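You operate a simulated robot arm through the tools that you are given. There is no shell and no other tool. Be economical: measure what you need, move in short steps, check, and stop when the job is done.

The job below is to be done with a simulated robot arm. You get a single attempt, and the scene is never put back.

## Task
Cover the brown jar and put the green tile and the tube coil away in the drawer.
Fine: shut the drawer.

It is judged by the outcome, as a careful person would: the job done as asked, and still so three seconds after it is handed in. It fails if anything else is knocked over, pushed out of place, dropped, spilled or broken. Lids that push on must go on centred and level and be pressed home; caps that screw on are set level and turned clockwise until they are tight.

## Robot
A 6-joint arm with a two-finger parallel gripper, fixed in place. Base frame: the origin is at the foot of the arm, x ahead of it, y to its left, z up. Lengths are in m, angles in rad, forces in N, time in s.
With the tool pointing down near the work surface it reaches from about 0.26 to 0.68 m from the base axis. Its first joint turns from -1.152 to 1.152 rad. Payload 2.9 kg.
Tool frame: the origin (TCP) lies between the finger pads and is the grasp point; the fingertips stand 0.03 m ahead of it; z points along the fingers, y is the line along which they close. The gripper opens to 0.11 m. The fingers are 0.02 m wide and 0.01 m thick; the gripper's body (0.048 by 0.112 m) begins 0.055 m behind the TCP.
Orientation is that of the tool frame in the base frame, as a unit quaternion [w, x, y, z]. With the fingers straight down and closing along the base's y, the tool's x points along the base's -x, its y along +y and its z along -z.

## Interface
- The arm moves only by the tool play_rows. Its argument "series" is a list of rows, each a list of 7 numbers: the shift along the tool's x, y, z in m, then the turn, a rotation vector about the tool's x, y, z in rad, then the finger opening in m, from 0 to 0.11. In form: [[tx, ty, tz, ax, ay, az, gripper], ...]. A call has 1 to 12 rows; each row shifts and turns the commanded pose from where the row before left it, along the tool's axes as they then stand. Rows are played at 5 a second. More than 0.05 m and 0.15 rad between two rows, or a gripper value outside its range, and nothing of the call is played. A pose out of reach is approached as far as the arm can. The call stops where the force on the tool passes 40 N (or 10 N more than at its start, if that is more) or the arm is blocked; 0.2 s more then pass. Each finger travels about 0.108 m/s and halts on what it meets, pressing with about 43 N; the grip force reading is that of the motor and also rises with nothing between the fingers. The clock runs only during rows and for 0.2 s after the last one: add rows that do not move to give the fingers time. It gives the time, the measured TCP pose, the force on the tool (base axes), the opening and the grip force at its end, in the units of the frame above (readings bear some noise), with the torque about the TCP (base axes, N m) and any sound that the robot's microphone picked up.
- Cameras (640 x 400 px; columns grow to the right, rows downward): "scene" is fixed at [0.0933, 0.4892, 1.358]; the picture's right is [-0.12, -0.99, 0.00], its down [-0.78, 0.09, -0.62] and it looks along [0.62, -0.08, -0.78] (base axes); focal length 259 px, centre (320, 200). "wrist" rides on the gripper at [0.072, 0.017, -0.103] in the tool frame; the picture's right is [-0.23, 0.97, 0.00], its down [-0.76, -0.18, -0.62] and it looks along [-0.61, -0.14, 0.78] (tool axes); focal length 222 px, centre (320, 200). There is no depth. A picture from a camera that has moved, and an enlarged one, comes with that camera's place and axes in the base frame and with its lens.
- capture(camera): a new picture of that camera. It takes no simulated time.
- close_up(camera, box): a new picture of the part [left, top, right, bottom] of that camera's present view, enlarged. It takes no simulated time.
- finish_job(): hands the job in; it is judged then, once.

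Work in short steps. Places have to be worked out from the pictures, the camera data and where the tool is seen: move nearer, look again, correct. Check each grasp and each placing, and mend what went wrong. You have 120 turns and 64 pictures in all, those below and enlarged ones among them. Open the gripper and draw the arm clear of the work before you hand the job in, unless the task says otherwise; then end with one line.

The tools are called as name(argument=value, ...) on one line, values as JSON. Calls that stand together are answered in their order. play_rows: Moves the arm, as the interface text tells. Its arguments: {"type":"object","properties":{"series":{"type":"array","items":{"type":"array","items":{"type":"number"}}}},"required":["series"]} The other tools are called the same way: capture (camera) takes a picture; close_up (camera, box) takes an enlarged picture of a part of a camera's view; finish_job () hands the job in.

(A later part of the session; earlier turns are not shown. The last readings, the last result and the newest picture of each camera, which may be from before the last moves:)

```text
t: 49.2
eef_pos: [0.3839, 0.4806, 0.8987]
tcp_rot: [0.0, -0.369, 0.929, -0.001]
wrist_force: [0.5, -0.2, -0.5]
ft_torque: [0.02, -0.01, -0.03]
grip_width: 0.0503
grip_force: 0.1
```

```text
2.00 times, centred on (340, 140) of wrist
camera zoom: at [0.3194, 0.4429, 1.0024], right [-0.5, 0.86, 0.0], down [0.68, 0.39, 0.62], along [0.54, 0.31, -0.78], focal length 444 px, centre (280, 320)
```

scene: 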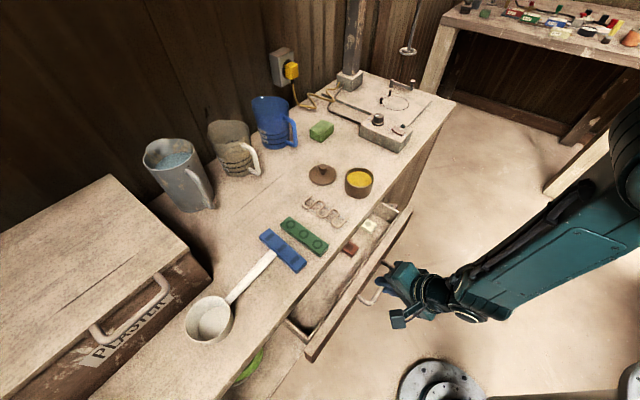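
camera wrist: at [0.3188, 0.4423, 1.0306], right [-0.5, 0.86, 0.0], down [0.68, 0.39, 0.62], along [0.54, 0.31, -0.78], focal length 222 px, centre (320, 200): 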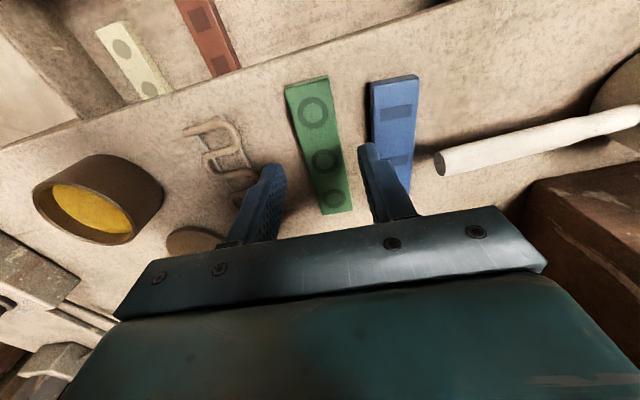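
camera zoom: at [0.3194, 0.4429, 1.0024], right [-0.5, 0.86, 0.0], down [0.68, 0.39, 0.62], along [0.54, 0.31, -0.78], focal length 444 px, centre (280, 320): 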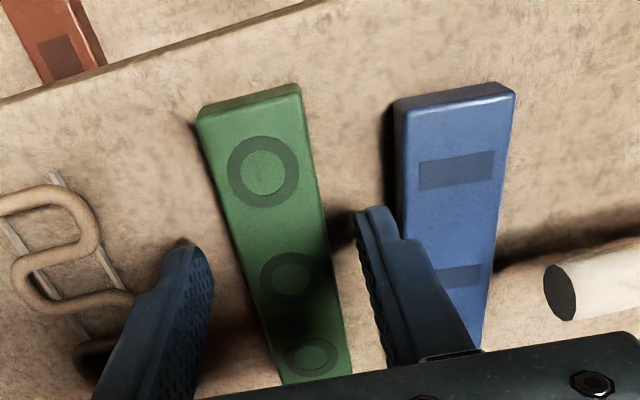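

The fingers straddle the tile with good clearance. I'll drop another 4 mm and close.

play_rows(series=[[0, 0, 0.004, 0, 0, 0, 0.05], [0, 0, 0, 0, 0, 0, 0.03], [0, 0, 0, 0, 0, 0, 0.01], [0, 0, 0, 0, 0, 0, 0.01], [0, 0, 0, 0, 0, 0, 0.01]])

close_up(camera="scene", box=[230, 180, 370, 290])

```text
t: 50.5
eef_pos: [0.3835, 0.481, 0.8945]
tcp_rot: [0.0, -0.369, 0.929, 0.0]
wrist_force: [0.1, -0.6, 1.9]
ft_torque: [-0.13, 0.09, 0.06]
grip_width: 0.0311
grip_force: 42.5
```

```text
3.64 times, centred on (300, 235) of scene
camera zoom: at [0.0933, 0.4891, 1.358], right [-0.12, -0.99, 0.0], down [-0.78, 0.09, -0.62], along [0.62, -0.08, -0.78], focal length 940 px, centre (393, 73)
```

zoom: 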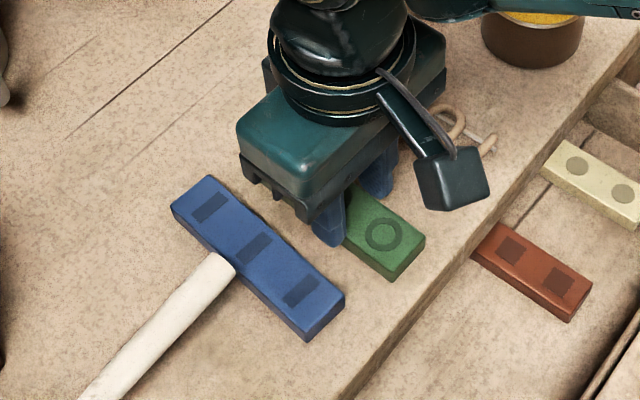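

Tile held (3.1 cm grip). Lifting it 10 cm, then rotating so its length lies along the drawer's width.

play_rows(series=[[0, 0, -0.03, 0, 0, 0, 0.01], [0, 0, -0.04, 0, 0, 0, 0.01], [0, 0, -0.04, 0, 0, 0, 0.01], [0.02, 0, 0, 0, 0, 0, 0.01], [0.03, 0, 0, 0, 0, 0, 0.01], [0.03, 0, 0, 0, 0, 0, 0.01], [0.03, 0, 0, 0, 0, 0, 0.01], [0, 0, 0, 0, 0, 0, 0.01]])

play_rows(series=[[0, 0, 0, 0, 0, 0.14, 0.01], [0, 0, 0, 0, 0, 0.14, 0.01], [0, 0, 0, 0, 0, 0.14, 0.01], [0, 0, 0, 0, 0, 0.14, 0.01], [0, 0, 0, 0, 0, 0.14, 0.01], [0, 0, 0, 0, 0, 0.14, 0.01], [0, 0, 0, 0, 0, 0.14, 0.01], [0, 0, 0, 0, 0, 0.14, 0.01], [0, 0, 0, 0, 0, 0.14, 0.01], [0, 0, 0, 0, 0, 0.14, 0.01], [0, 0, 0, 0, 0, 0.141, 0.01], [0, 0, 0, 0, 0, 0, 0.01]])

capture(camera="wrist")

close_up(camera="scene", box=[200, 200, 440, 390])

```text
t: 52.2
eef_pos: [0.3054, 0.4046, 1.0035]
tcp_rot: [0.0, -0.369, 0.929, 0.0]
wrist_force: [0.1, -0.8, -1.2]
ft_torque: [-0.01, -0.02, 0.0]
grip_width: 0.031
grip_force: 42.6
```

```text
t: 54.9
eef_pos: [0.3053, 0.4051, 1.004]
tcp_rot: [0.0, 0.383, 0.924, -0.001]
wrist_force: [0.0, 0.3, -1.0]
ft_torque: [-0.01, 0.02, 0.01]
grip_width: 0.0311
grip_force: 43.1
```

```text
26 pictures are left
camera wrist: at [0.2652, 0.4685, 1.108], right [0.85, 0.53, 0.0], down [0.41, -0.66, 0.62], along [0.33, -0.53, -0.78], focal length 222 px, centre (320, 200)
```

wrist: 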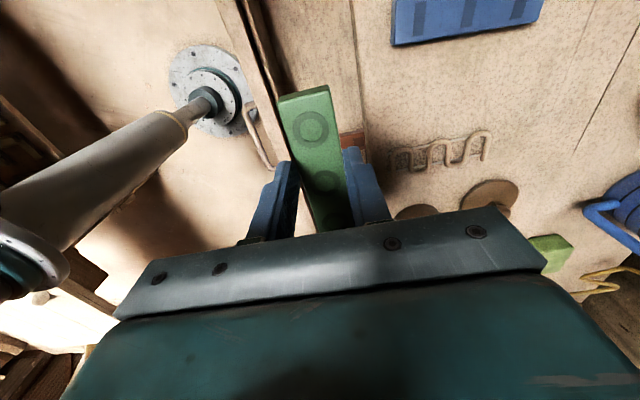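

```text
2.11 times, centred on (320, 295) of scene
camera zoom: at [0.0933, 0.4892, 1.358], right [-0.12, -0.99, 0.0], down [-0.78, 0.09, -0.62], along [0.62, -0.08, -0.78], focal length 544 px, centre (320, 0)
```

zoom: 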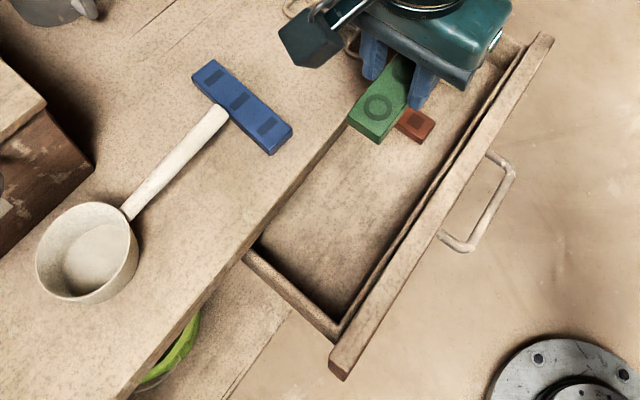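

Now position over the drawer's empty left half (u 0.473, v −0.12) and descend to a TCP height of 0.85 for a look.

play_rows(series=[[0.025, -0.0147, 0, 0, 0, 0, 0.01], [0.0245, -0.0146, 0, 0, 0, 0, 0.01], [0, 0, 0.04, 0, 0, 0, 0.01], [0, 0, 0.04, 0, 0, 0, 0.01], [0, 0, 0.04, 0, 0, 0, 0.01], [0, 0, 0.03, 0, 0, 0, 0.01], [0, 0, 0, 0, 0, 0, 0.01]])

capture(camera="wrist")

close_up(camera="scene", box=[200, 200, 440, 390])

```text
t: 56.5
eef_pos: [0.2488, 0.4216, 0.8527]
tcp_rot: [0.001, 0.383, 0.924, 0.0]
wrist_force: [-0.1, 0.4, -0.5]
ft_torque: [0.02, 0.0, 0.03]
grip_width: 0.0311
grip_force: 42.8
```

```text
24 pictures are left
camera wrist: at [0.2096, 0.4849, 0.9569], right [0.85, 0.53, 0.0], down [0.41, -0.66, 0.62], along [0.33, -0.53, -0.78], focal length 222 px, centre (320, 200)
```

wrist: 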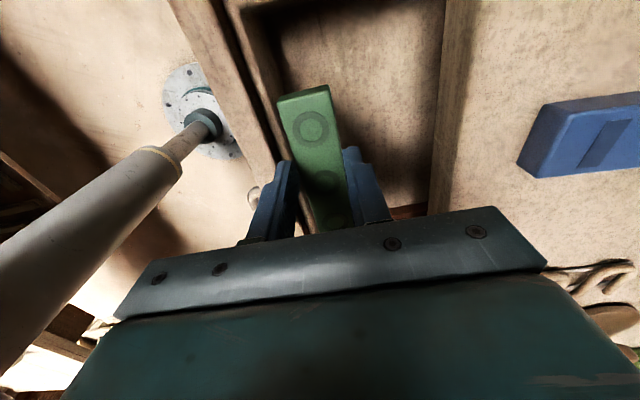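

```text
2.11 times, centred on (320, 295) of scene
camera zoom: at [0.0933, 0.4892, 1.358], right [-0.12, -0.99, 0.0], down [-0.78, 0.09, -0.62], along [0.62, -0.08, -0.78], focal length 544 px, centre (320, 0)
```

zoom: 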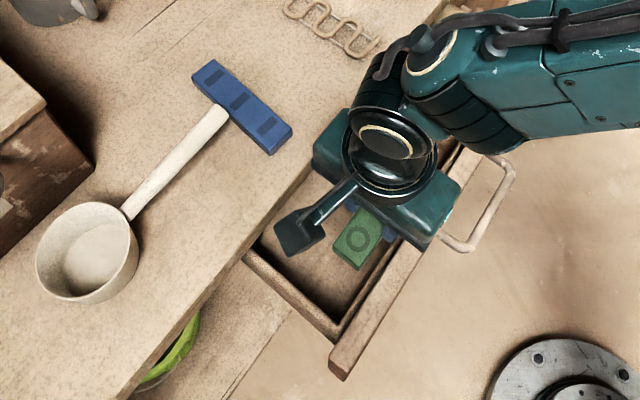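

Alignment looks right, between the drawer front (u ≈ 0.45) and the table edge (u ≈ 0.533). I'll lower gently to 0.80.

play_rows(series=[[0, 0, 0.02, 0, 0, 0, 0.01], [0, 0, 0.015, 0, 0, 0, 0.01], [0, 0, 0.01, 0, 0, 0, 0.01], [0, 0, 0.005, 0, 0, 0, 0.01], [0, 0, 0, 0, 0, 0, 0.01]])

capture(camera="wrist")

```text
t: 57.1
eef_pos: [0.253, 0.4243, 0.8275]
tcp_rot: [0.001, 0.384, 0.923, 0.009]
wrist_force: [1.2, -1.3, 4.1]
ft_torque: [-0.17, 0.06, 0.02]
grip_width: 0.031
grip_force: 42.8
stopped in row 3: the force on the tool passed its limit at 55 N (the readings are from after the stop); the commanded pose is now the measured one
```

```text
22 pictures are left
camera wrist: at [0.2119, 0.487, 0.9321], right [0.85, 0.53, 0.01], down [0.41, -0.67, 0.62], along [0.33, -0.52, -0.79], focal length 222 px, centre (320, 200)
```

wrist: 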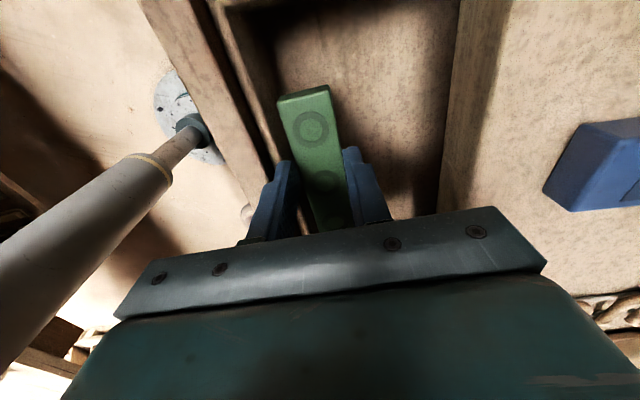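

Contact: the left finger came down on the drawer front's rim (≈ 0.80). I'll shift 5 mm inward, drop just inside the rim, and use the finger to nudge the drawer further open if it still has travel.

play_rows(series=[[0, 0.004, -0.003, 0, 0, 0, 0.01], [0, 0, 0.01, 0, 0, 0, 0.01], [0, 0, 0.008, 0, 0, 0, 0.01], [0, -0.008, 0, 0, 0, 0, 0.01], [0, -0.01, 0, 0, 0, 0, 0.01], [0, -0.01, 0, 0, 0, 0, 0.01], [0, 0, 0, 0, 0, 0, 0.01]])

capture(camera="wrist")

```text
t: 58.7
eef_pos: [0.2345, 0.4095, 0.8122]
tcp_rot: [0.001, 0.382, 0.924, 0.008]
wrist_force: [0.4, 0.1, -1.3]
ft_torque: [-0.01, 0.04, 0.0]
grip_width: 0.0314
grip_force: 42.7
```

```text
21 pictures are left
camera wrist: at [0.1942, 0.4707, 0.9167], right [0.85, 0.53, 0.01], down [0.41, -0.67, 0.62], along [0.34, -0.52, -0.79], focal length 222 px, centre (320, 200)
```

wrist: 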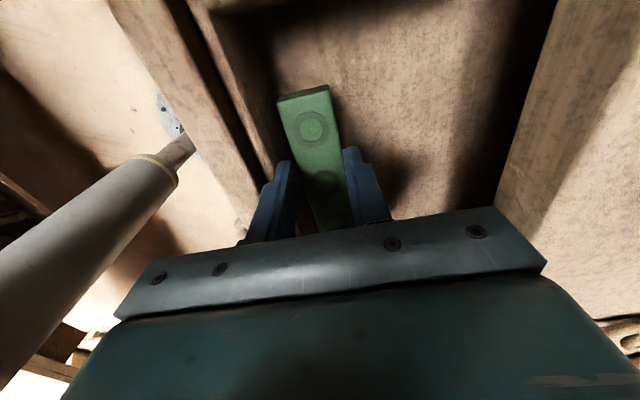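

The drawer slides freely further out. I'll push another 2 cm, back off from the rim, and lower the tile toward the floor.

play_rows(series=[[0, -0.01, 0, 0, 0, 0, 0.01], [0, -0.01, 0, 0, 0, 0, 0.01], [0, 0.015, 0, 0, 0, 0, 0.01], [0, 0.008, 0, 0, 0, 0, 0.01], [0, 0, 0.012, 0, 0, 0, 0.01], [0, 0, 0.01, 0, 0, 0, 0.01], [0, 0, 0, 0, 0, 0, 0.01]])

capture(camera="wrist")

```text
t: 60.3
eef_pos: [0.2385, 0.4104, 0.7887]
tcp_rot: [0.0, 0.383, 0.924, 0.007]
wrist_force: [0.6, 0.1, -1.2]
ft_torque: [-0.02, 0.01, -0.01]
grip_width: 0.0314
grip_force: 42.9
```

```text
20 pictures are left
camera wrist: at [0.1971, 0.4726, 0.8938], right [0.85, 0.53, 0.01], down [0.41, -0.67, 0.62], along [0.33, -0.52, -0.79], focal length 222 px, centre (320, 200)
```

wrist: 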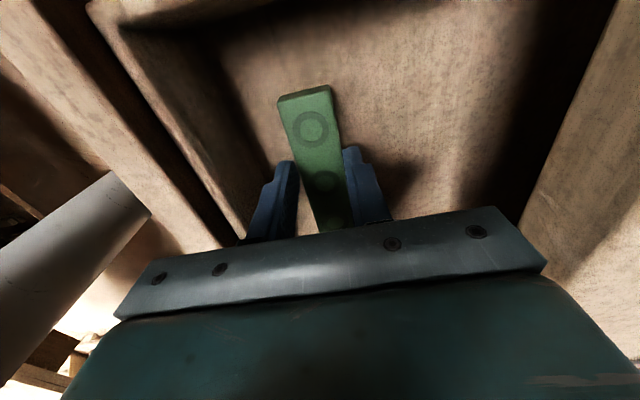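

Good clearance all around. Feeling for the drawer floor in small steps.

play_rows(series=[[0, 0, 0.004, 0, 0, 0, 0.01], [0, 0, 0.004, 0, 0, 0, 0.01], [0, 0, 0.004, 0, 0, 0, 0.01], [0, 0, 0, 0, 0, 0, 0.01]])

```text
t: 61.3
eef_pos: [0.2372, 0.4117, 0.7775]
tcp_rot: [0.002, 0.383, 0.924, 0.009]
wrist_force: [0.7, -0.3, 22.0]
ft_torque: [-0.64, -0.55, -0.03]
grip_width: 0.0309
grip_force: 42.6
```

Floor contact (22 N). Release gently and rise.

play_rows(series=[[0, 0, -0.001, 0, 0, 0, 0.04], [0, 0, 0, 0, 0, 0, 0.046], [0, 0, 0, 0, 0, 0, 0.046], [0, 0, -0.03, 0, 0, 0, 0.046], [0, 0, -0.04, 0, 0, 0, 0.046], [0, 0, -0.05, 0, 0, 0, 0.046], [0, 0, -0.05, 0, 0, 0, 0.046], [0, 0, 0, 0, 0, 0, 0.046]])

capture(camera="wrist")

```text
t: 63.1
eef_pos: [0.2357, 0.41, 0.9493]
tcp_rot: [0.001, 0.383, 0.924, 0.008]
wrist_force: [0.0, 1.4, -1.0]
ft_torque: [0.02, 0.0, 0.0]
grip_width: 0.0461
grip_force: 0.0
```

```text
19 pictures are left
camera wrist: at [0.1949, 0.4724, 1.0543], right [0.85, 0.53, 0.01], down [0.41, -0.67, 0.62], along [0.33, -0.52, -0.79], focal length 222 px, centre (320, 200)
```

wrist: 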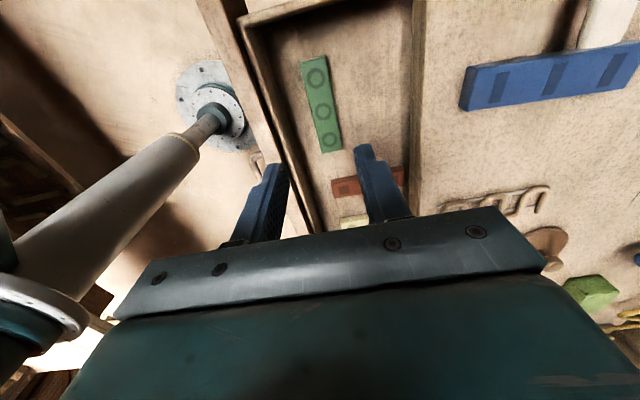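

The tile lies flat in the drawer. To make room for the coil between it and the red tile, I'll nudge the green tile about 1.5 cm left with closed fingers.

play_rows(series=[[-0.044, 0.001, 0, 0, 0, 0, 0.0], [-0.044, 0.001, 0, 0, 0, 0, 0.0], [0, 0, 0.05, 0, 0, 0, 0], [0, 0, 0.05, 0, 0, 0, 0], [0, 0, 0.045, 0, 0, 0, 0], [0, 0, 0.022, 0, 0, 0, 0], [0.008, 0, 0, 0, 0, 0, 0], [0.008, 0, 0, 0, 0, 0, 0], [0.007, 0, 0, 0, 0, 0, 0], [0.004, 0, 0, 0, 0, 0, 0], [0, 0, 0, 0, 0, 0, 0]])

capture(camera="wrist")

```text
t: 65.5
eef_pos: [0.2818, 0.3676, 0.7815]
tcp_rot: [0.001, 0.384, 0.923, 0.008]
wrist_force: [0.2, 0.7, -0.6]
ft_torque: [-0.02, 0.0, 0.01]
grip_width: 0.0002
grip_force: 37.3
```

```text
18 pictures are left
camera wrist: at [0.2424, 0.4309, 0.8865], right [0.85, 0.53, 0.01], down [0.41, -0.67, 0.62], along [0.33, -0.52, -0.79], focal length 222 px, centre (320, 200)
```

wrist: 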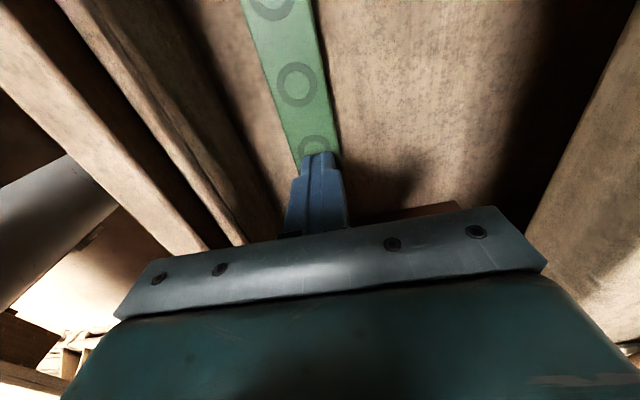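

The finger is against the tile end. Push 6 mm more, then rise.

play_rows(series=[[0.004, 0, 0, 0, 0, 0, 0], [0.003, 0, 0, 0, 0, 0, 0], [-0.005, 0, 0, 0, 0, 0, 0], [0, 0, -0.05, 0, 0, 0, 0.02], [0, 0, -0.05, 0, 0, 0, 0.05], [0, 0, -0.05, 0, 0, 0, 0.07], [0, 0, -0.05, 0, 0, 0, 0.07], [0, 0.04, 0, 0, 0, 0, 0.07], [0, 0.04, 0, 0, 0, 0, 0.07], [0, 0.03, 0, 0, 0, 0, 0.07], [0, 0, 0, 0, 0, 0, 0.07]])

play_rows(series=[[0, 0, 0, 0, 0, -0.14, 0.07], [0, 0, 0, 0, 0, -0.14, 0.07], [0, 0, 0, 0, 0, -0.14, 0.07], [0, 0, 0, 0, 0, -0.14, 0.07], [0, 0, 0, 0, 0, -0.14, 0.07], [0, 0, 0, 0, 0, -0.14, 0.07], [0, 0, 0, 0, 0, -0.14, 0.07], [0, 0, 0, 0, 0, -0.14, 0.07], [0, 0, 0, 0, 0, -0.14, 0.07], [0, 0, 0, 0, 0, -0.14, 0.07], [0, 0, 0, 0, 0, -0.14, 0.07], [0, 0, 0, 0, 0, 0, 0.07]])

capture(camera="wrist")

```text
t: 67.9
eef_pos: [0.3552, 0.4439, 0.9827]
tcp_rot: [0.001, 0.383, 0.924, 0.006]
wrist_force: [0.8, -0.6, 0.4]
ft_torque: [-0.02, -0.01, -0.04]
grip_width: 0.0701
grip_force: 0.1
```

```text
t: 70.5
eef_pos: [0.3572, 0.446, 0.9829]
tcp_rot: [0.005, -0.369, 0.929, 0.004]
wrist_force: [-0.6, 0.7, 0.4]
ft_torque: [0.01, 0.02, 0.04]
grip_width: 0.0702
grip_force: 0.0
```

```text
17 pictures are left
camera wrist: at [0.2914, 0.4077, 1.0861], right [-0.5, 0.86, 0.01], down [0.67, 0.39, 0.63], along [0.55, 0.32, -0.77], focal length 222 px, centre (320, 200)
```

wrist: 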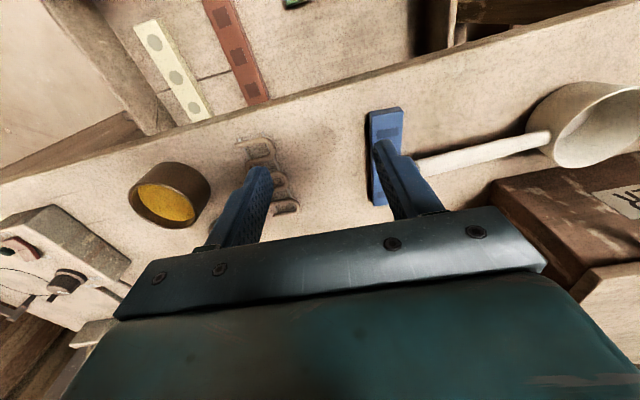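

Now hop over to the coil (est. centre (0.443, 0.431)).

play_rows(series=[[-0.026, -0.035, 0, 0, 0.012, 0, 0.07], [-0.026, -0.035, 0, 0, 0, 0, 0.07], [0, 0, 0.03, 0, 0, 0, 0.07], [0, 0, 0, 0, 0, 0, 0.07]])

capture(camera="wrist")

```text
t: 71.5
eef_pos: [0.4431, 0.4287, 0.9544]
tcp_rot: [0.0, -0.369, 0.93, 0.002]
wrist_force: [0.1, 0.2, -0.1]
ft_torque: [0.0, -0.01, 0.01]
grip_width: 0.0702
grip_force: 0.1
```

```text
16 pictures are left
camera wrist: at [0.3785, 0.3917, 1.0585], right [-0.5, 0.87, 0.0], down [0.68, 0.39, 0.62], along [0.54, 0.32, -0.78], focal length 222 px, centre (320, 200)
```

wrist: 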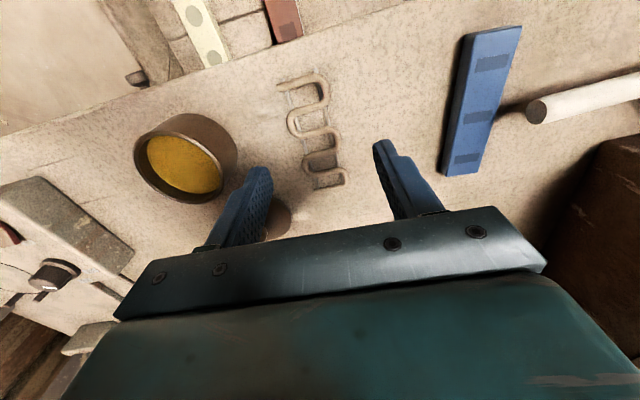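

The coil centre refines to ≈ (0.446, 0.430), about 4.6 cm wide. Descend around it.

play_rows(series=[[-0.003, -0.002, 0.02, 0, 0, 0, 0.07], [0, 0, 0.025, 0, 0, 0, 0.065], [0, 0, 0.013, 0, 0, 0, 0.065], [0, 0, 0.004, 0, 0, 0, 0.065], [0, 0, 0, 0, 0, 0, 0.065]])

close_up(camera="wrist", box=[220, 40, 460, 240])

```text
t: 72.7
eef_pos: [0.4474, 0.4315, 0.8917]
tcp_rot: [0.0, -0.368, 0.93, 0.002]
wrist_force: [-0.6, -0.2, 0.7]
ft_torque: [0.0, -0.01, 0.01]
grip_width: 0.0649
grip_force: 0.1
```

```text
2.00 times, centred on (340, 140) of wrist
camera zoom: at [0.3823, 0.3937, 0.996], right [-0.5, 0.87, 0.0], down [0.68, 0.39, 0.62], along [0.54, 0.32, -0.78], focal length 444 px, centre (280, 320)
```

zoom: 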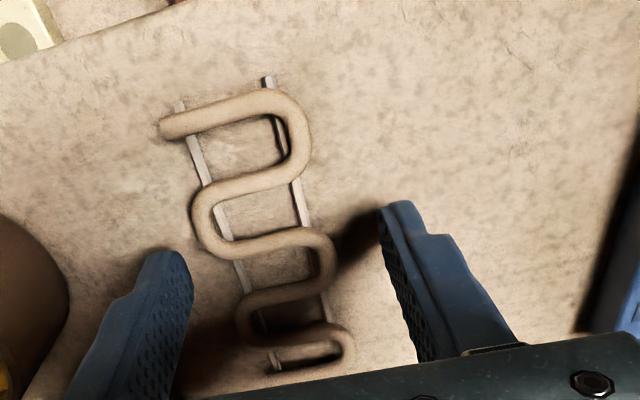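

I'll centre between one left and one right bend (shift 6 mm toward the edge and 5 mm sideways), then close slowly.

play_rows(series=[[0.006, -0.005, 0, 0, 0, 0, 0.065], [0, 0, 0, 0, 0, 0, 0.055], [0, 0, 0, 0, 0, 0, 0.045], [0, 0, 0, 0, 0, 0, 0.035], [0, 0, 0, 0, 0, 0, 0.035], [0, 0, 0, 0, 0, 0, 0.035]])

close_up(camera="wrist", box=[220, 40, 460, 240])

```text
t: 74.1
eef_pos: [0.4455, 0.4238, 0.892]
tcp_rot: [0.0, -0.368, 0.93, 0.002]
wrist_force: [-0.2, 0.6, 0.0]
ft_torque: [0.01, -0.01, 0.05]
grip_width: 0.0447
grip_force: 43.3
```

```text
2.00 times, centred on (340, 140) of wrist
camera zoom: at [0.3811, 0.3859, 0.9955], right [-0.5, 0.87, 0.0], down [0.68, 0.39, 0.62], along [0.54, 0.32, -0.78], focal length 444 px, centre (280, 320)
```

zoom: 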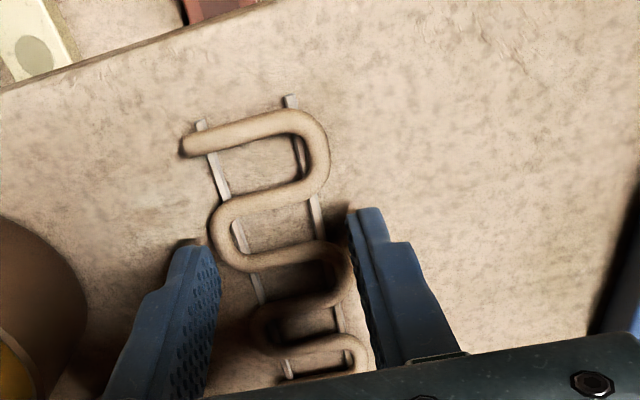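

Coil gripped (4.5 cm, 43 N). Lift and check, then carry it over the drawer gap between the green and red tiles.

play_rows(series=[[0, 0, -0.015, 0, 0, 0, 0.035], [0, 0, -0.04, 0, 0, 0, 0.035], [0, 0, -0.045, 0, 0, 0, 0.035], [0.0379, 0.0117, 0, 0, 0, 0, 0.035], [0.0379, 0.0117, 0, 0, 0, 0, 0.035], [0.0379, 0.0117, 0, 0, 0, 0, 0.035], [0.0379, 0.0117, 0, 0, 0, 0, 0.035], [0, 0, 0, 0, 0, 0, 0.035]])

capture(camera="wrist")

```text
t: 75.9
eef_pos: [0.3015, 0.3541, 0.9907]
tcp_rot: [0.001, -0.368, 0.93, 0.002]
wrist_force: [0.5, -0.2, -1.0]
ft_torque: [0.01, 0.02, 0.01]
grip_width: 0.0446
grip_force: 43.2
```

```text
13 pictures are left
camera wrist: at [0.2374, 0.3167, 1.095], right [-0.5, 0.87, 0.0], down [0.68, 0.39, 0.62], along [0.54, 0.32, -0.78], focal length 222 px, centre (320, 200)
```

wrist: 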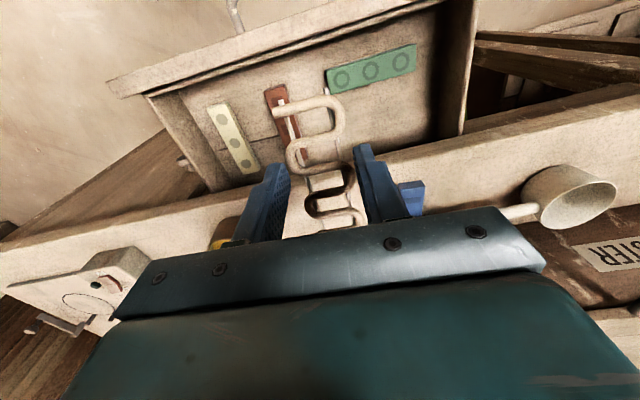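

I want precise positions of the tiles in the drawer before lowering.

close_up(camera="wrist", box=[190, 10, 470, 185])

```text
2.29 times, centred on (330, 98) of wrist
camera zoom: at [0.2374, 0.3167, 1.095], right [-0.5, 0.87, 0.0], down [0.68, 0.39, 0.62], along [0.54, 0.32, -0.78], focal length 508 px, centre (297, 434)
```

zoom: 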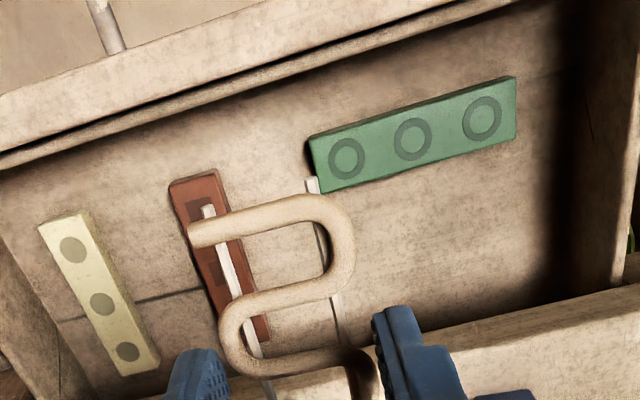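

The gap between the green and red tiles is about 5.7 cm, so the coil (4.5 cm) fits if the fingertips stay above the tiles. I'll centre it at v ≈ −0.025 and lower to just above the floor.

play_rows(series=[[0.0032, -0.0128, 0, 0, 0, 0, 0.035], [0, 0, 0.045, 0, 0, 0, 0.035], [0, 0, 0.045, 0, 0, 0, 0.035], [0, 0, 0.04, 0, 0, 0, 0.035], [0, 0, 0.03, 0, 0, 0, 0.035], [0, 0, 0.02, 0, 0, 0, 0.035], [0, 0, 0.012, 0, 0, 0, 0.035], [0, 0, 0, 0, 0, 0, 0.035]])

capture(camera="wrist")

```text
t: 77.7
eef_pos: [0.3081, 0.3426, 0.7994]
tcp_rot: [0.0, -0.368, 0.93, 0.001]
wrist_force: [-0.1, -0.3, 0.1]
ft_torque: [0.01, 0.02, 0.0]
grip_width: 0.0447
grip_force: 42.6
```

```text
11 pictures are left
camera wrist: at [0.2436, 0.3053, 0.9035], right [-0.5, 0.87, 0.0], down [0.68, 0.39, 0.62], along [0.54, 0.32, -0.78], focal length 222 px, centre (320, 200)
```

wrist: 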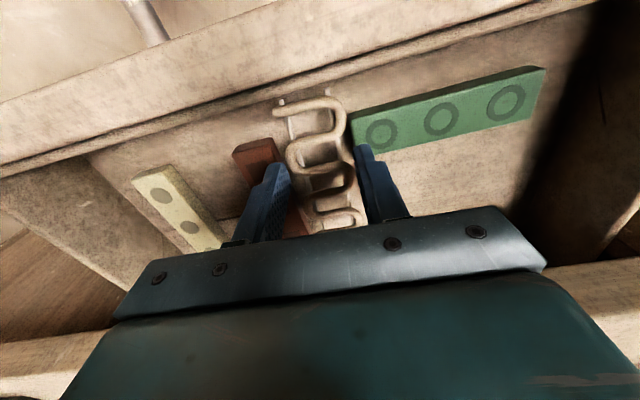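

The coil sits neatly over the gap. Lower another 11 mm so the fingertips are just above tile height, then release.

play_rows(series=[[0, 0, 0.006, 0, 0, 0, 0.035], [0, 0, 0.005, 0, 0, 0, 0.035], [0, 0, 0, 0, 0, 0, 0.035]])

```text
t: 78.5
eef_pos: [0.3086, 0.3435, 0.7873]
tcp_rot: [0.0, -0.369, 0.93, 0.002]
wrist_force: [0.4, -0.2, -0.6]
ft_torque: [-0.01, 0.0, 0.01]
grip_width: 0.0444
grip_force: 43.4
```

No contact yet; I'll go 4 mm lower, then open.

play_rows(series=[[0, 0, 0.004, 0, 0, 0, 0.035], [0, 0, 0, 0, 0, 0, 0.035], [0, 0, 0, 0, 0, 0, 0.05], [0, 0, 0, 0, 0, 0, 0.055], [0, 0, -0.03, 0, 0, 0, 0.055], [0, 0, -0.05, 0, 0, 0, 0.055], [0, 0, -0.05, 0, 0, 0, 0.055], [0, 0, -0.05, 0, 0, 0, 0.055], [0, 0, 0, 0, 0, 0, 0.055]])

capture(camera="wrist")

```text
t: 80.5
eef_pos: [0.3112, 0.3398, 0.9635]
tcp_rot: [0.0, -0.368, 0.93, 0.002]
wrist_force: [0.5, 0.6, -0.3]
ft_torque: [-0.03, 0.03, 0.03]
grip_width: 0.055
grip_force: 0.1
```

```text
10 pictures are left
camera wrist: at [0.2456, 0.3026, 1.0685], right [-0.5, 0.87, 0.0], down [0.68, 0.39, 0.62], along [0.54, 0.31, -0.78], focal length 222 px, centre (320, 200)
```

wrist: 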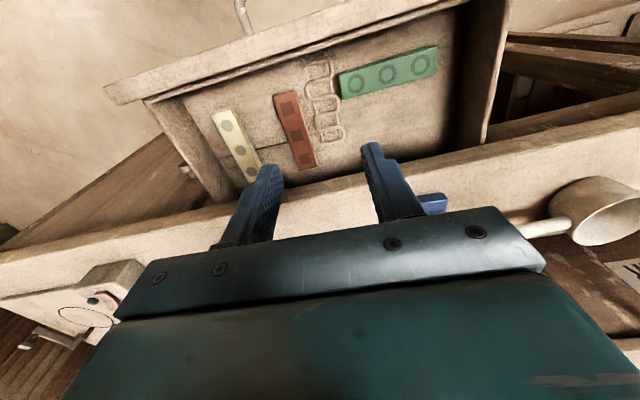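

The green tile and coil are both in the drawer, flat and separate. Now close it: first stage is a straight-down push on the handle bar from outside. Move out in front of the handle.

play_rows(series=[[0.04, 0, 0, 0, 0, 0, 0.03], [0.04, 0, 0, 0, 0, 0, 0.0], [0.04, 0, 0, 0, 0, 0, 0.0], [0.038, 0, 0, 0, 0, 0, 0.0], [0, 0, 0.04, 0, 0, 0, 0.0], [0, 0, 0.04, 0, 0, 0, 0.0], [0, 0, 0, 0, 0, 0, 0]])

capture(camera="scene")

```text
t: 82.1
eef_pos: [0.1969, 0.2341, 0.8824]
tcp_rot: [0.0, -0.367, 0.93, 0.002]
wrist_force: [0.5, -0.2, 0.4]
ft_torque: [-0.01, 0.01, -0.03]
grip_width: 0.0
grip_force: 37.4
```

```text
9 pictures are left
```

scene: 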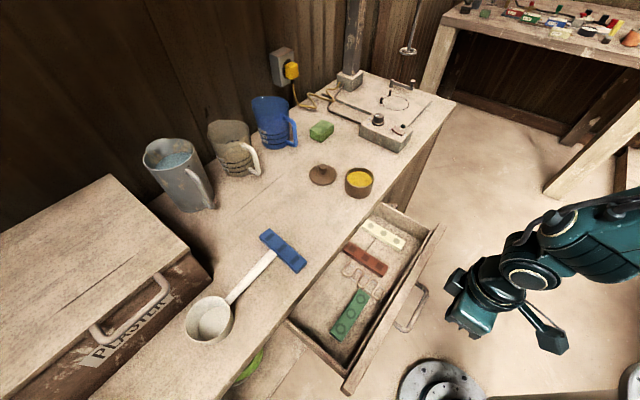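

Reachable with no flags. Descend to bar height and start pushing slowly.

play_rows(series=[[0, 0, 0.035, 0, 0, 0, 0.0], [0, 0, 0.035, 0, 0, 0, 0.0], [0, 0, 0.029, 0, 0, 0, 0.0], [-0.01, 0, 0, 0, 0, 0, 0.0], [-0.012, 0, 0, 0, 0, 0, 0], [-0.015, 0, 0, 0, 0, 0, 0], [-0.018, 0, 0, 0, 0, 0, 0], [-0.018, 0, 0, 0, 0, 0, 0], [-0.018, 0, 0, 0, 0, 0, 0], [0, 0, 0, 0, 0, 0, 0]])

```text
t: 84.3
eef_pos: [0.2614, 0.2962, 0.7847]
tcp_rot: [0.0, -0.368, 0.93, 0.002]
wrist_force: [0.0, 0.2, 0.6]
ft_torque: [0.0, -0.01, 0.0]
grip_width: 0.0
grip_force: 37.5
```

Moving smoothly, with the finger at u = 0.394. Continue to u ≈ 0.488.

play_rows(series=[[-0.014, 0, 0, 0, 0, 0, 0.0], [-0.018, 0, 0, 0, 0, 0, 0], [-0.018, 0, 0, 0, 0, 0, 0], [-0.018, 0, 0, 0, 0, 0, 0], [-0.016, 0, 0, 0, 0, 0, 0], [-0.01, 0, 0, 0, 0, 0, 0], [0, 0, 0, 0, 0, 0, 0]])

capture(camera="scene")

```text
t: 85.9
eef_pos: [0.3297, 0.3603, 0.7849]
tcp_rot: [0.0, -0.368, 0.93, 0.002]
wrist_force: [0.3, -0.3, -0.3]
ft_torque: [0.01, -0.02, -0.03]
grip_width: 0.0
grip_force: 38.1
```

```text
8 pictures are left
```

scene: 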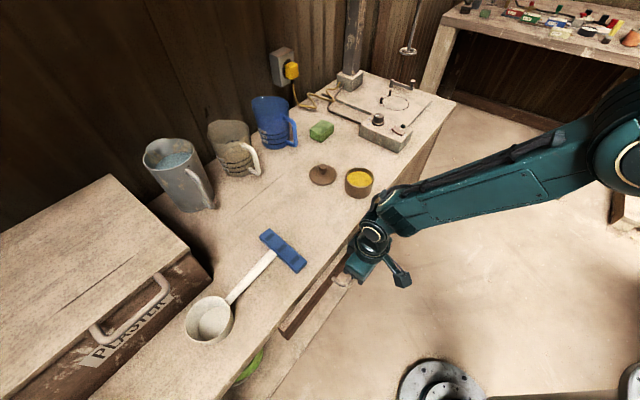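

About 4.5 cm remains, under the overhang. I'll back off 2 cm and tilt the tool ~35° about its y axis so the tips can follow the bar under the tabletop.

play_rows(series=[[0.02, 0, 0, 0, 0, 0, 0.0], [0, 0, 0, 0, -0.12, 0, 0], [0, 0, 0, 0, -0.12, 0, 0], [0, 0, 0, 0, -0.12, 0, 0], [0, 0, 0, 0, -0.12, 0, 0], [0, 0, 0, 0, -0.12, 0, 0], [0, 0, 0, 0, 0, 0, 0]])

```text
t: 87.5
eef_pos: [0.3138, 0.3465, 0.785]
tcp_rot: [0.276, -0.351, 0.888, 0.111]
wrist_force: [0.4, 0.1, 0.0]
ft_torque: [0.02, -0.02, -0.01]
grip_width: 0.0001
grip_force: 38.1
```

Tilted without any limit. Push the bar the rest of the way.

play_rows(series=[[-0.008, 0, 0.009, 0, 0, 0, 0], [-0.009, 0, 0.008, 0, 0, 0, 0], [-0.009, 0, 0.008, 0, 0, 0, 0], [-0.009, 0, 0.008, 0, 0, 0, 0], [-0.0072, 0, 0.008, 0, 0, 0, 0], [0, 0, 0, 0, 0, 0, 0]])

close_up(camera="scene", box=[250, 170, 430, 350])

```text
t: 88.9
eef_pos: [0.3549, 0.3858, 0.7744]
tcp_rot: [0.273, -0.35, 0.889, 0.11]
wrist_force: [-5.9, -4.2, -1.6]
ft_torque: [-0.06, 0.07, 0.06]
grip_width: 0.0001
grip_force: 37.7
```

```text
2.22 times, centred on (340, 260) of scene
camera zoom: at [0.0932, 0.4891, 1.3581], right [-0.12, -0.99, 0.0], down [-0.78, 0.09, -0.62], along [0.62, -0.08, -0.78], focal length 575 px, centre (276, 67)
```

zoom: 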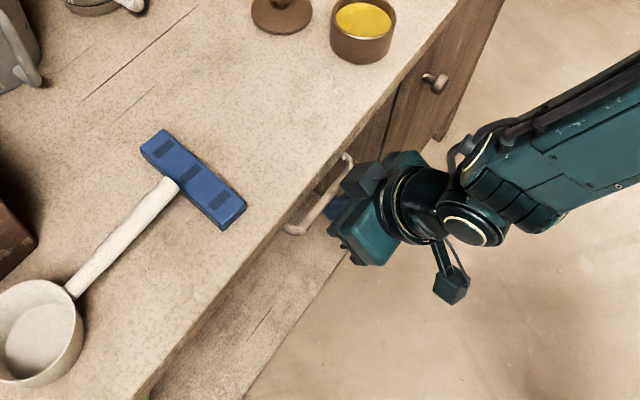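

There's 7 N of resistance, so the drawer is probably closed. I'll push 5 mm more to confirm the end stop.

play_rows(series=[[-0.0025, 0, 0.0017, 0, 0, 0, 0], [-0.0025, 0, 0.0017, 0, 0, 0, 0], [0, 0, 0, 0, 0, 0, 0]])

```text
t: 89.7
eef_pos: [0.3562, 0.3857, 0.7711]
tcp_rot: [0.267, -0.353, 0.89, 0.108]
wrist_force: [-23.2, -18.0, -11.6]
ft_torque: [-0.19, 0.29, 0.14]
grip_width: 0.0001
grip_force: 37.9
```

30 N with almost no motion, so the drawer is against its stop and shut. Back out, straighten, and rise.

play_rows(series=[[0.012, 0, -0.008, 0, 0, 0, 0], [0.03, 0, -0.02, 0, 0, 0, 0], [0.03, 0, -0.02, 0, 0, 0, 0], [0, 0, 0, 0, 0.12, 0, 0], [0, 0, 0, 0, 0.12, 0, 0], [0, 0, 0, 0, 0.12, 0, 0.03], [0, 0, 0, 0, 0.12, 0, 0.06], [0, 0, 0, 0, 0.116, 0, 0.06], [0, 0, -0.05, 0, 0, 0, 0.06], [0, 0, -0.05, 0, 0, 0, 0.06], [0, 0, -0.05, 0, 0, 0, 0.06], [0, 0, -0.05, 0, 0, 0, 0.06]])

```text
t: 92.3
eef_pos: [0.2972, 0.3313, 0.9731]
tcp_rot: [0.002, -0.368, 0.93, 0.003]
wrist_force: [0.5, 0.0, -0.1]
ft_torque: [-0.05, 0.03, 0.0]
grip_width: 0.06
grip_force: 0.1
```

Now the lid, whose knob is near (0.565, 0.42). That's close to the reach limit, so I'll move in closer for a look.

play_rows(series=[[-0.039, -0.018, -0.005, 0, 0, 0, 0.06], [-0.039, -0.018, -0.005, 0, 0, 0, 0.06], [-0.039, -0.018, -0.005, 0, 0, 0, 0.06], [-0.039, -0.018, -0.005, 0, 0, 0, 0.06], [-0.039, -0.018, -0.005, 0, 0, 0, 0.06], [0, 0, 0, 0, 0, 0, 0.06]])

capture(camera="wrist")

```text
t: 93.7
eef_pos: [0.5029, 0.3965, 0.9971]
tcp_rot: [0.002, -0.368, 0.93, 0.002]
wrist_force: [0.1, -0.2, -0.1]
ft_torque: [-0.01, 0.01, -0.01]
grip_width: 0.0601
grip_force: 0.0
```

```text
6 pictures are left
camera wrist: at [0.4387, 0.3593, 1.1017], right [-0.5, 0.87, 0.0], down [0.68, 0.39, 0.63], along [0.54, 0.32, -0.78], focal length 222 px, centre (320, 200)
```

wrist: 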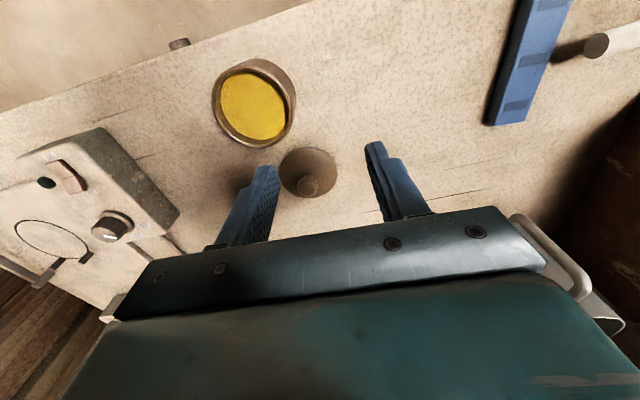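

Lid centre ≈ (0.572, 0.421), knob at z ≈ 0.888, about 0.71 m from the base axis. Test whether I can get above it with the tool straight down.

play_rows(series=[[-0.0335, -0.0147, 0.01, 0, 0, 0, 0.06], [-0.0336, -0.0147, 0.02, 0, 0, 0, 0.06], [0, 0, 0, 0, 0, 0, 0.06]])

```text
t: 94.5
eef_pos: [0.5377, 0.4083, 0.9632]
tcp_rot: [0.002, -0.368, 0.93, 0.002]
wrist_force: [0.4, -0.1, 0.9]
ft_torque: [0.03, 0.03, -0.01]
grip_width: 0.0596
grip_force: 0.0
out of reach, approached as far as the arm can: row 1, 2
```

As expected, it's limited to r ≈ 0.675. I'll lean the tool outward 15° within the finger plane, which keeps the lid level once gripped, and move over the knob.

play_rows(series=[[0, 0, 0, 0, -0.13, 0, 0.06], [0, 0, 0, 0, -0.13, 0, 0.06], [-0.012, -0.007, 0.0125, 0, 0, 0, 0.06], [-0.0118, -0.007, 0.0125, 0, 0, 0, 0.06], [0, 0, 0, 0, 0, 0, 0.06]])

close_up(camera="wrist", box=[200, 60, 440, 210])

```text
t: 95.7
eef_pos: [0.5691, 0.4201, 0.9911]
tcp_rot: [0.094, -0.364, 0.926, 0.018]
wrist_force: [0.4, -0.4, 0.1]
ft_torque: [0.0, -0.02, 0.03]
grip_width: 0.0597
grip_force: 0.0
out of reach, approached as far as the arm can: row 1, 2, 3, 4
```

```text
2.67 times, centred on (320, 135) of wrist
camera zoom: at [0.4879, 0.3737, 1.0794], right [-0.5, 0.87, 0.01], down [0.56, 0.32, 0.76], along [0.66, 0.38, -0.65], focal length 592 px, centre (320, 373)
```

zoom: 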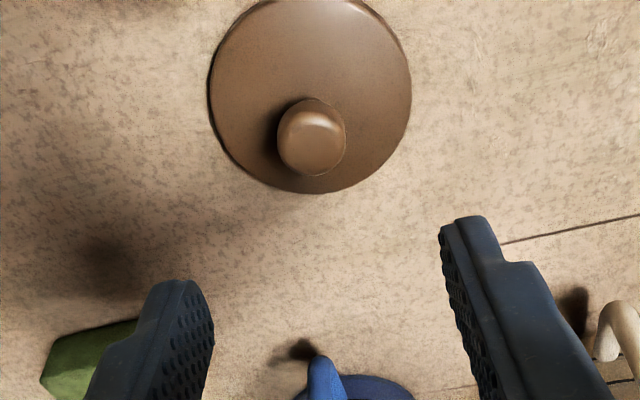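

Knob ≈ (0.574, 0.420). The arm stayed high with a smaller lean; going lower should be within reach. Descend partway and complete the lean.

play_rows(series=[[0.005, 0, 0.025, -0.018, 0, 0, 0.05], [0.005, -0.001, 0.025, -0.018, 0, 0, 0.05], [0, 0, 0, 0, -0.035, 0, 0.05], [0, 0, 0, 0, -0.035, 0, 0.05], [0, 0, 0, 0, 0, 0, 0.05]])

```text
t: 96.9
eef_pos: [0.5768, 0.4337, 0.9371]
tcp_rot: [0.116, -0.365, 0.921, 0.073]
wrist_force: [0.2, 0.8, 0.6]
ft_torque: [0.04, 0.0, -0.01]
grip_width: 0.0502
grip_force: 0.2
out of reach, approached as far as the arm can: row 3, 4
```

It overshot slightly outward (r = 0.72), so I'll bring it back over the knob and level the closing axis.

play_rows(series=[[0.0075, -0.0037, -0.0022, 0, 0, 0, 0.05], [0.0076, -0.0037, -0.0023, 0.052, 0, 0, 0.05], [0, 0, 0, 0, 0, 0, 0.05]])

```text
t: 97.7
eef_pos: [0.5903, 0.4288, 0.9417]
tcp_rot: [0.126, -0.362, 0.922, 0.054]
wrist_force: [0.0, 0.7, -0.6]
ft_torque: [0.01, 0.03, 0.0]
grip_width: 0.0499
grip_force: 0.0
out of reach, approached as far as the arm can: row 1, 2
```

The elbow seems stuck near full extension. I'll pull inward with bigger steps, staying above everything, to unbend it.

play_rows(series=[[0.035, 0, -0.03, 0, 0, 0, 0.05], [0.035, 0, -0.03, 0, 0, 0, 0.05], [0.035, 0, -0.03, 0, 0, 0, 0.05], [0, 0, 0, 0, 0, 0, 0.05]])

```text
t: 98.7
eef_pos: [0.4974, 0.3438, 1.0001]
tcp_rot: [0.129, -0.361, 0.922, 0.049]
wrist_force: [-2.0, -1.2, -3.7]
ft_torque: [0.17, -0.17, 0.0]
grip_width: 0.05
grip_force: 0.2
out of reach, approached as far as the arm can: row 1
```

Unstuck, level closing axis, leaning 16°. Re-approach the knob with the lean already in place, which keeps the wrist inside its reach.

play_rows(series=[[-0.0286, 0.0014, 0.0154, 0, 0, 0, 0.05], [-0.0286, 0.0014, 0.0254, 0, 0, 0, 0.05], [-0.0286, 0.0014, 0.0254, 0, 0, 0, 0.05], [0, 0, 0.01, 0, 0, 0, 0.05], [0, 0, 0, 0, 0, 0, 0.05]])

```text
t: 99.9
eef_pos: [0.5701, 0.4173, 0.9504]
tcp_rot: [0.128, -0.362, 0.922, 0.049]
wrist_force: [0.6, -0.1, 0.8]
ft_torque: [0.0, -0.04, 0.0]
grip_width: 0.05
grip_force: 0.1
```

Unflagged and exactly over it. Descend vertically 3.3 cm and check alignment.

play_rows(series=[[0.0045, 0, 0.0159, 0, 0, 0, 0.05], [0.0045, 0, 0.0158, 0, 0, 0, 0.05], [0, 0, 0, 0, 0, 0, 0.05]])

close_up(camera="wrist", box=[200, 60, 440, 240])

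```text
t: 100.7
eef_pos: [0.5693, 0.4174, 0.918]
tcp_rot: [0.128, -0.362, 0.922, 0.049]
wrist_force: [0.1, -1.0, -0.1]
ft_torque: [0.02, -0.01, -0.01]
grip_width: 0.05
grip_force: 0.1
```

```text
2.22 times, centred on (320, 150) of wrist
camera zoom: at [0.4854, 0.3636, 0.9988], right [-0.5, 0.86, 0.06], down [0.53, 0.26, 0.81], along [0.68, 0.44, -0.59], focal length 494 px, centre (320, 311)
```

zoom: 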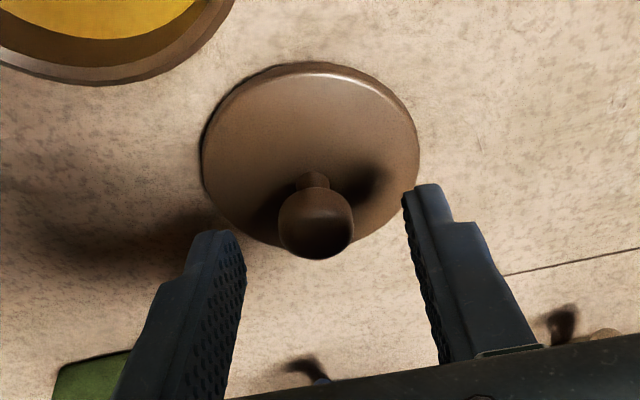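

Well aligned, with the knob ball within 2 mm of the tool axis. Descend 15 mm more and close.

play_rows(series=[[0.0041, 0, 0.0144, 0, 0, 0, 0.05], [0, 0, 0, 0, 0, 0, 0.035], [0, 0, 0, 0, 0, 0, 0.02], [0, 0, 0, 0, 0, 0, 0.01], [0, 0, 0, 0, 0, 0, 0.01], [0, 0, 0, 0, 0, 0, 0.01]])

```text
t: 102.1
eef_pos: [0.5686, 0.4169, 0.9033]
tcp_rot: [0.128, -0.363, 0.922, 0.048]
wrist_force: [0.4, 0.2, 0.3]
ft_torque: [-0.02, 0.0, -0.02]
grip_width: 0.0223
grip_force: 42.6
```

Knob gripped (22 mm). Lift straight up 8 cm, then take a clean scene close-up of the jar to locate its rim precisely.

play_rows(series=[[-0.0055, 0, -0.0192, 0, 0, 0, 0.01], [-0.0082, 0, -0.0288, 0, 0, 0, 0.01], [-0.0082, 0, -0.0288, 0, 0, 0, 0.01], [0, 0, 0, 0, 0, 0, 0.01]])

close_up(camera="scene", box=[290, 140, 400, 210])

```text
t: 103.1
eef_pos: [0.5683, 0.4166, 0.9844]
tcp_rot: [0.128, -0.361, 0.922, 0.049]
wrist_force: [0.0, -0.7, -0.2]
ft_torque: [0.01, 0.03, 0.0]
grip_width: 0.0219
grip_force: 43.3
```

```text
5.71 times, centred on (345, 175) of scene
camera zoom: at [0.0933, 0.4892, 1.358], right [-0.12, -0.99, 0.0], down [-0.78, 0.09, -0.62], along [0.62, -0.08, -0.78], focal length 1478 px, centre (177, 343)
```

zoom: 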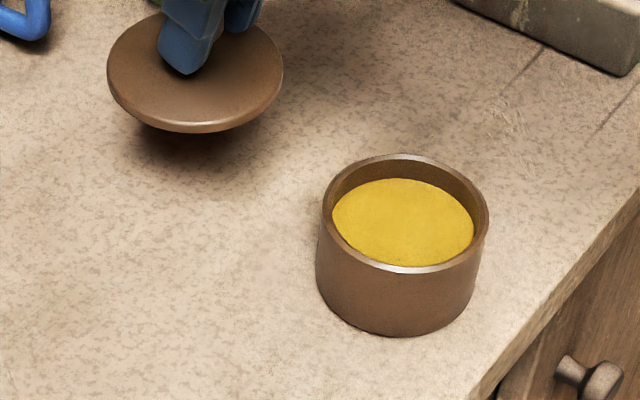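

The jar rim centre from both cameras agrees at (0.5166, 0.339, 0.900). Carry the lid there, about 1.5 cm above the rim, and compare it with the jar in the picture.

play_rows(series=[[0.0244, -0.0055, -0.0009, 0, 0, 0, 0.01], [0.0244, -0.0055, -0.0009, 0, 0, 0, 0.01], [0.0244, -0.0055, -0.0009, 0, 0, 0, 0.01], [0.0244, -0.0055, -0.0009, 0, 0, 0, 0.01], [0, 0, 0, 0, 0, 0, 0.01]])

close_up(camera="scene", box=[310, 140, 420, 210])

```text
t: 104.3
eef_pos: [0.5151, 0.3345, 0.9593]
tcp_rot: [0.127, -0.363, 0.922, 0.048]
wrist_force: [-0.8, -0.4, 0.2]
ft_torque: [-0.02, 0.0, -0.01]
grip_width: 0.0219
grip_force: 43.1
```

```text
5.71 times, centred on (365, 175) of scene
camera zoom: at [0.0933, 0.4892, 1.358], right [-0.12, -0.99, 0.0], down [-0.78, 0.09, -0.62], along [0.62, -0.08, -0.78], focal length 1478 px, centre (63, 343)
```

zoom: 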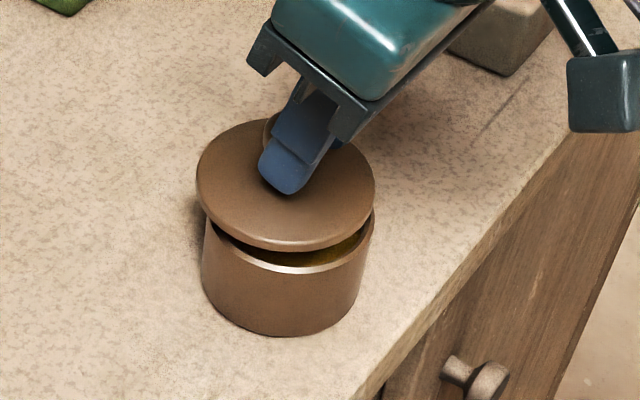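

Comparing the ellipses, the lid is about 3.4 mm too far left in the picture and correctly aligned in depth, with a gap of ~14 mm. Correct that and lower 11 mm.

play_rows(series=[[0.0025, -0.0022, -0.0007, 0, 0, 0, 0.01], [0.0014, 0, 0.0048, 0, 0, 0, 0.01], [0.0016, 0, 0.0058, 0, 0, 0, 0.01], [0, 0, 0, 0, 0, 0, 0.01]])

close_up(camera="scene", box=[310, 140, 420, 210])

```text
t: 105.3
eef_pos: [0.5134, 0.332, 0.948]
tcp_rot: [0.128, -0.362, 0.922, 0.048]
wrist_force: [0.1, -0.3, -0.9]
ft_torque: [-0.02, 0.0, 0.01]
grip_width: 0.0221
grip_force: 43.0
```

```text
5.71 times, centred on (365, 175) of scene
camera zoom: at [0.0933, 0.4892, 1.358], right [-0.12, -0.99, 0.0], down [-0.78, 0.09, -0.62], along [0.62, -0.08, -0.78], focal length 1478 px, centre (63, 343)
```

zoom: 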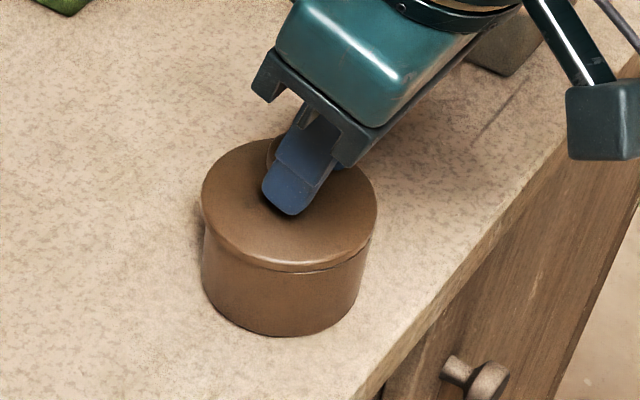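

Lid and jar are now concentric in the picture (x 289.5 vs 290). Lower in 2 mm steps and feel for contact.

play_rows(series=[[0.0005, 0, 0.0019, 0, 0, 0, 0.01], [0.0005, 0, 0.0019, 0, 0, 0, 0.01], [0, 0, 0, 0, 0, 0, 0.01]])

```text
t: 106.1
eef_pos: [0.5138, 0.3326, 0.9446]
tcp_rot: [0.128, -0.361, 0.922, 0.049]
wrist_force: [0.8, -2.0, 7.0]
ft_torque: [0.09, -0.13, -0.05]
grip_width: 0.0221
grip_force: 43.1
```

Contact at 0.9446 with 7 N and little side force. Press down further.

play_rows(series=[[0.0005, 0, 0.0019, 0, 0, 0, 0.01], [0.0005, 0, 0.0019, 0, 0, 0, 0.01], [0, 0, 0, 0, 0, 0, 0.01]])

```text
t: 106.9
eef_pos: [0.5164, 0.3328, 0.9441]
tcp_rot: [0.131, -0.362, 0.922, 0.05]
wrist_force: [-10.3, -7.3, 36.1]
ft_torque: [-0.14, 0.22, -0.03]
grip_width: 0.0222
grip_force: 43.1
```

36 N down but 12 N of outward side load, and no drop yet. I'll relieve the side load by moving about 2 mm back inward while keeping pressure.

play_rows(series=[[0.0022, 0.0005, -0.0006, 0, 0, 0, 0.01], [0, 0, 0, 0, 0, 0, 0.01]])

```text
t: 107.5
eef_pos: [0.5134, 0.3334, 0.9442]
tcp_rot: [0.133, -0.361, 0.922, 0.049]
wrist_force: [7.3, 4.0, 23.0]
ft_torque: [0.35, -0.67, -0.07]
grip_width: 0.022
grip_force: 42.7
```

Side load flipped sign, so the centred point is about 0.8 mm back. Correct that and press again.

play_rows(series=[[-0.0008, 0, 0.0003, 0, 0, 0, 0.01], [0.0004, 0, 0.0014, 0, 0, 0, 0.01], [0, 0, 0, 0, 0, 0, 0.01]])

```text
t: 108.3
eef_pos: [0.5139, 0.3323, 0.9442]
tcp_rot: [0.133, -0.362, 0.921, 0.05]
wrist_force: [-0.4, -1.9, 36.4]
ft_torque: [0.09, -0.13, -0.08]
grip_width: 0.0217
grip_force: 42.9
```

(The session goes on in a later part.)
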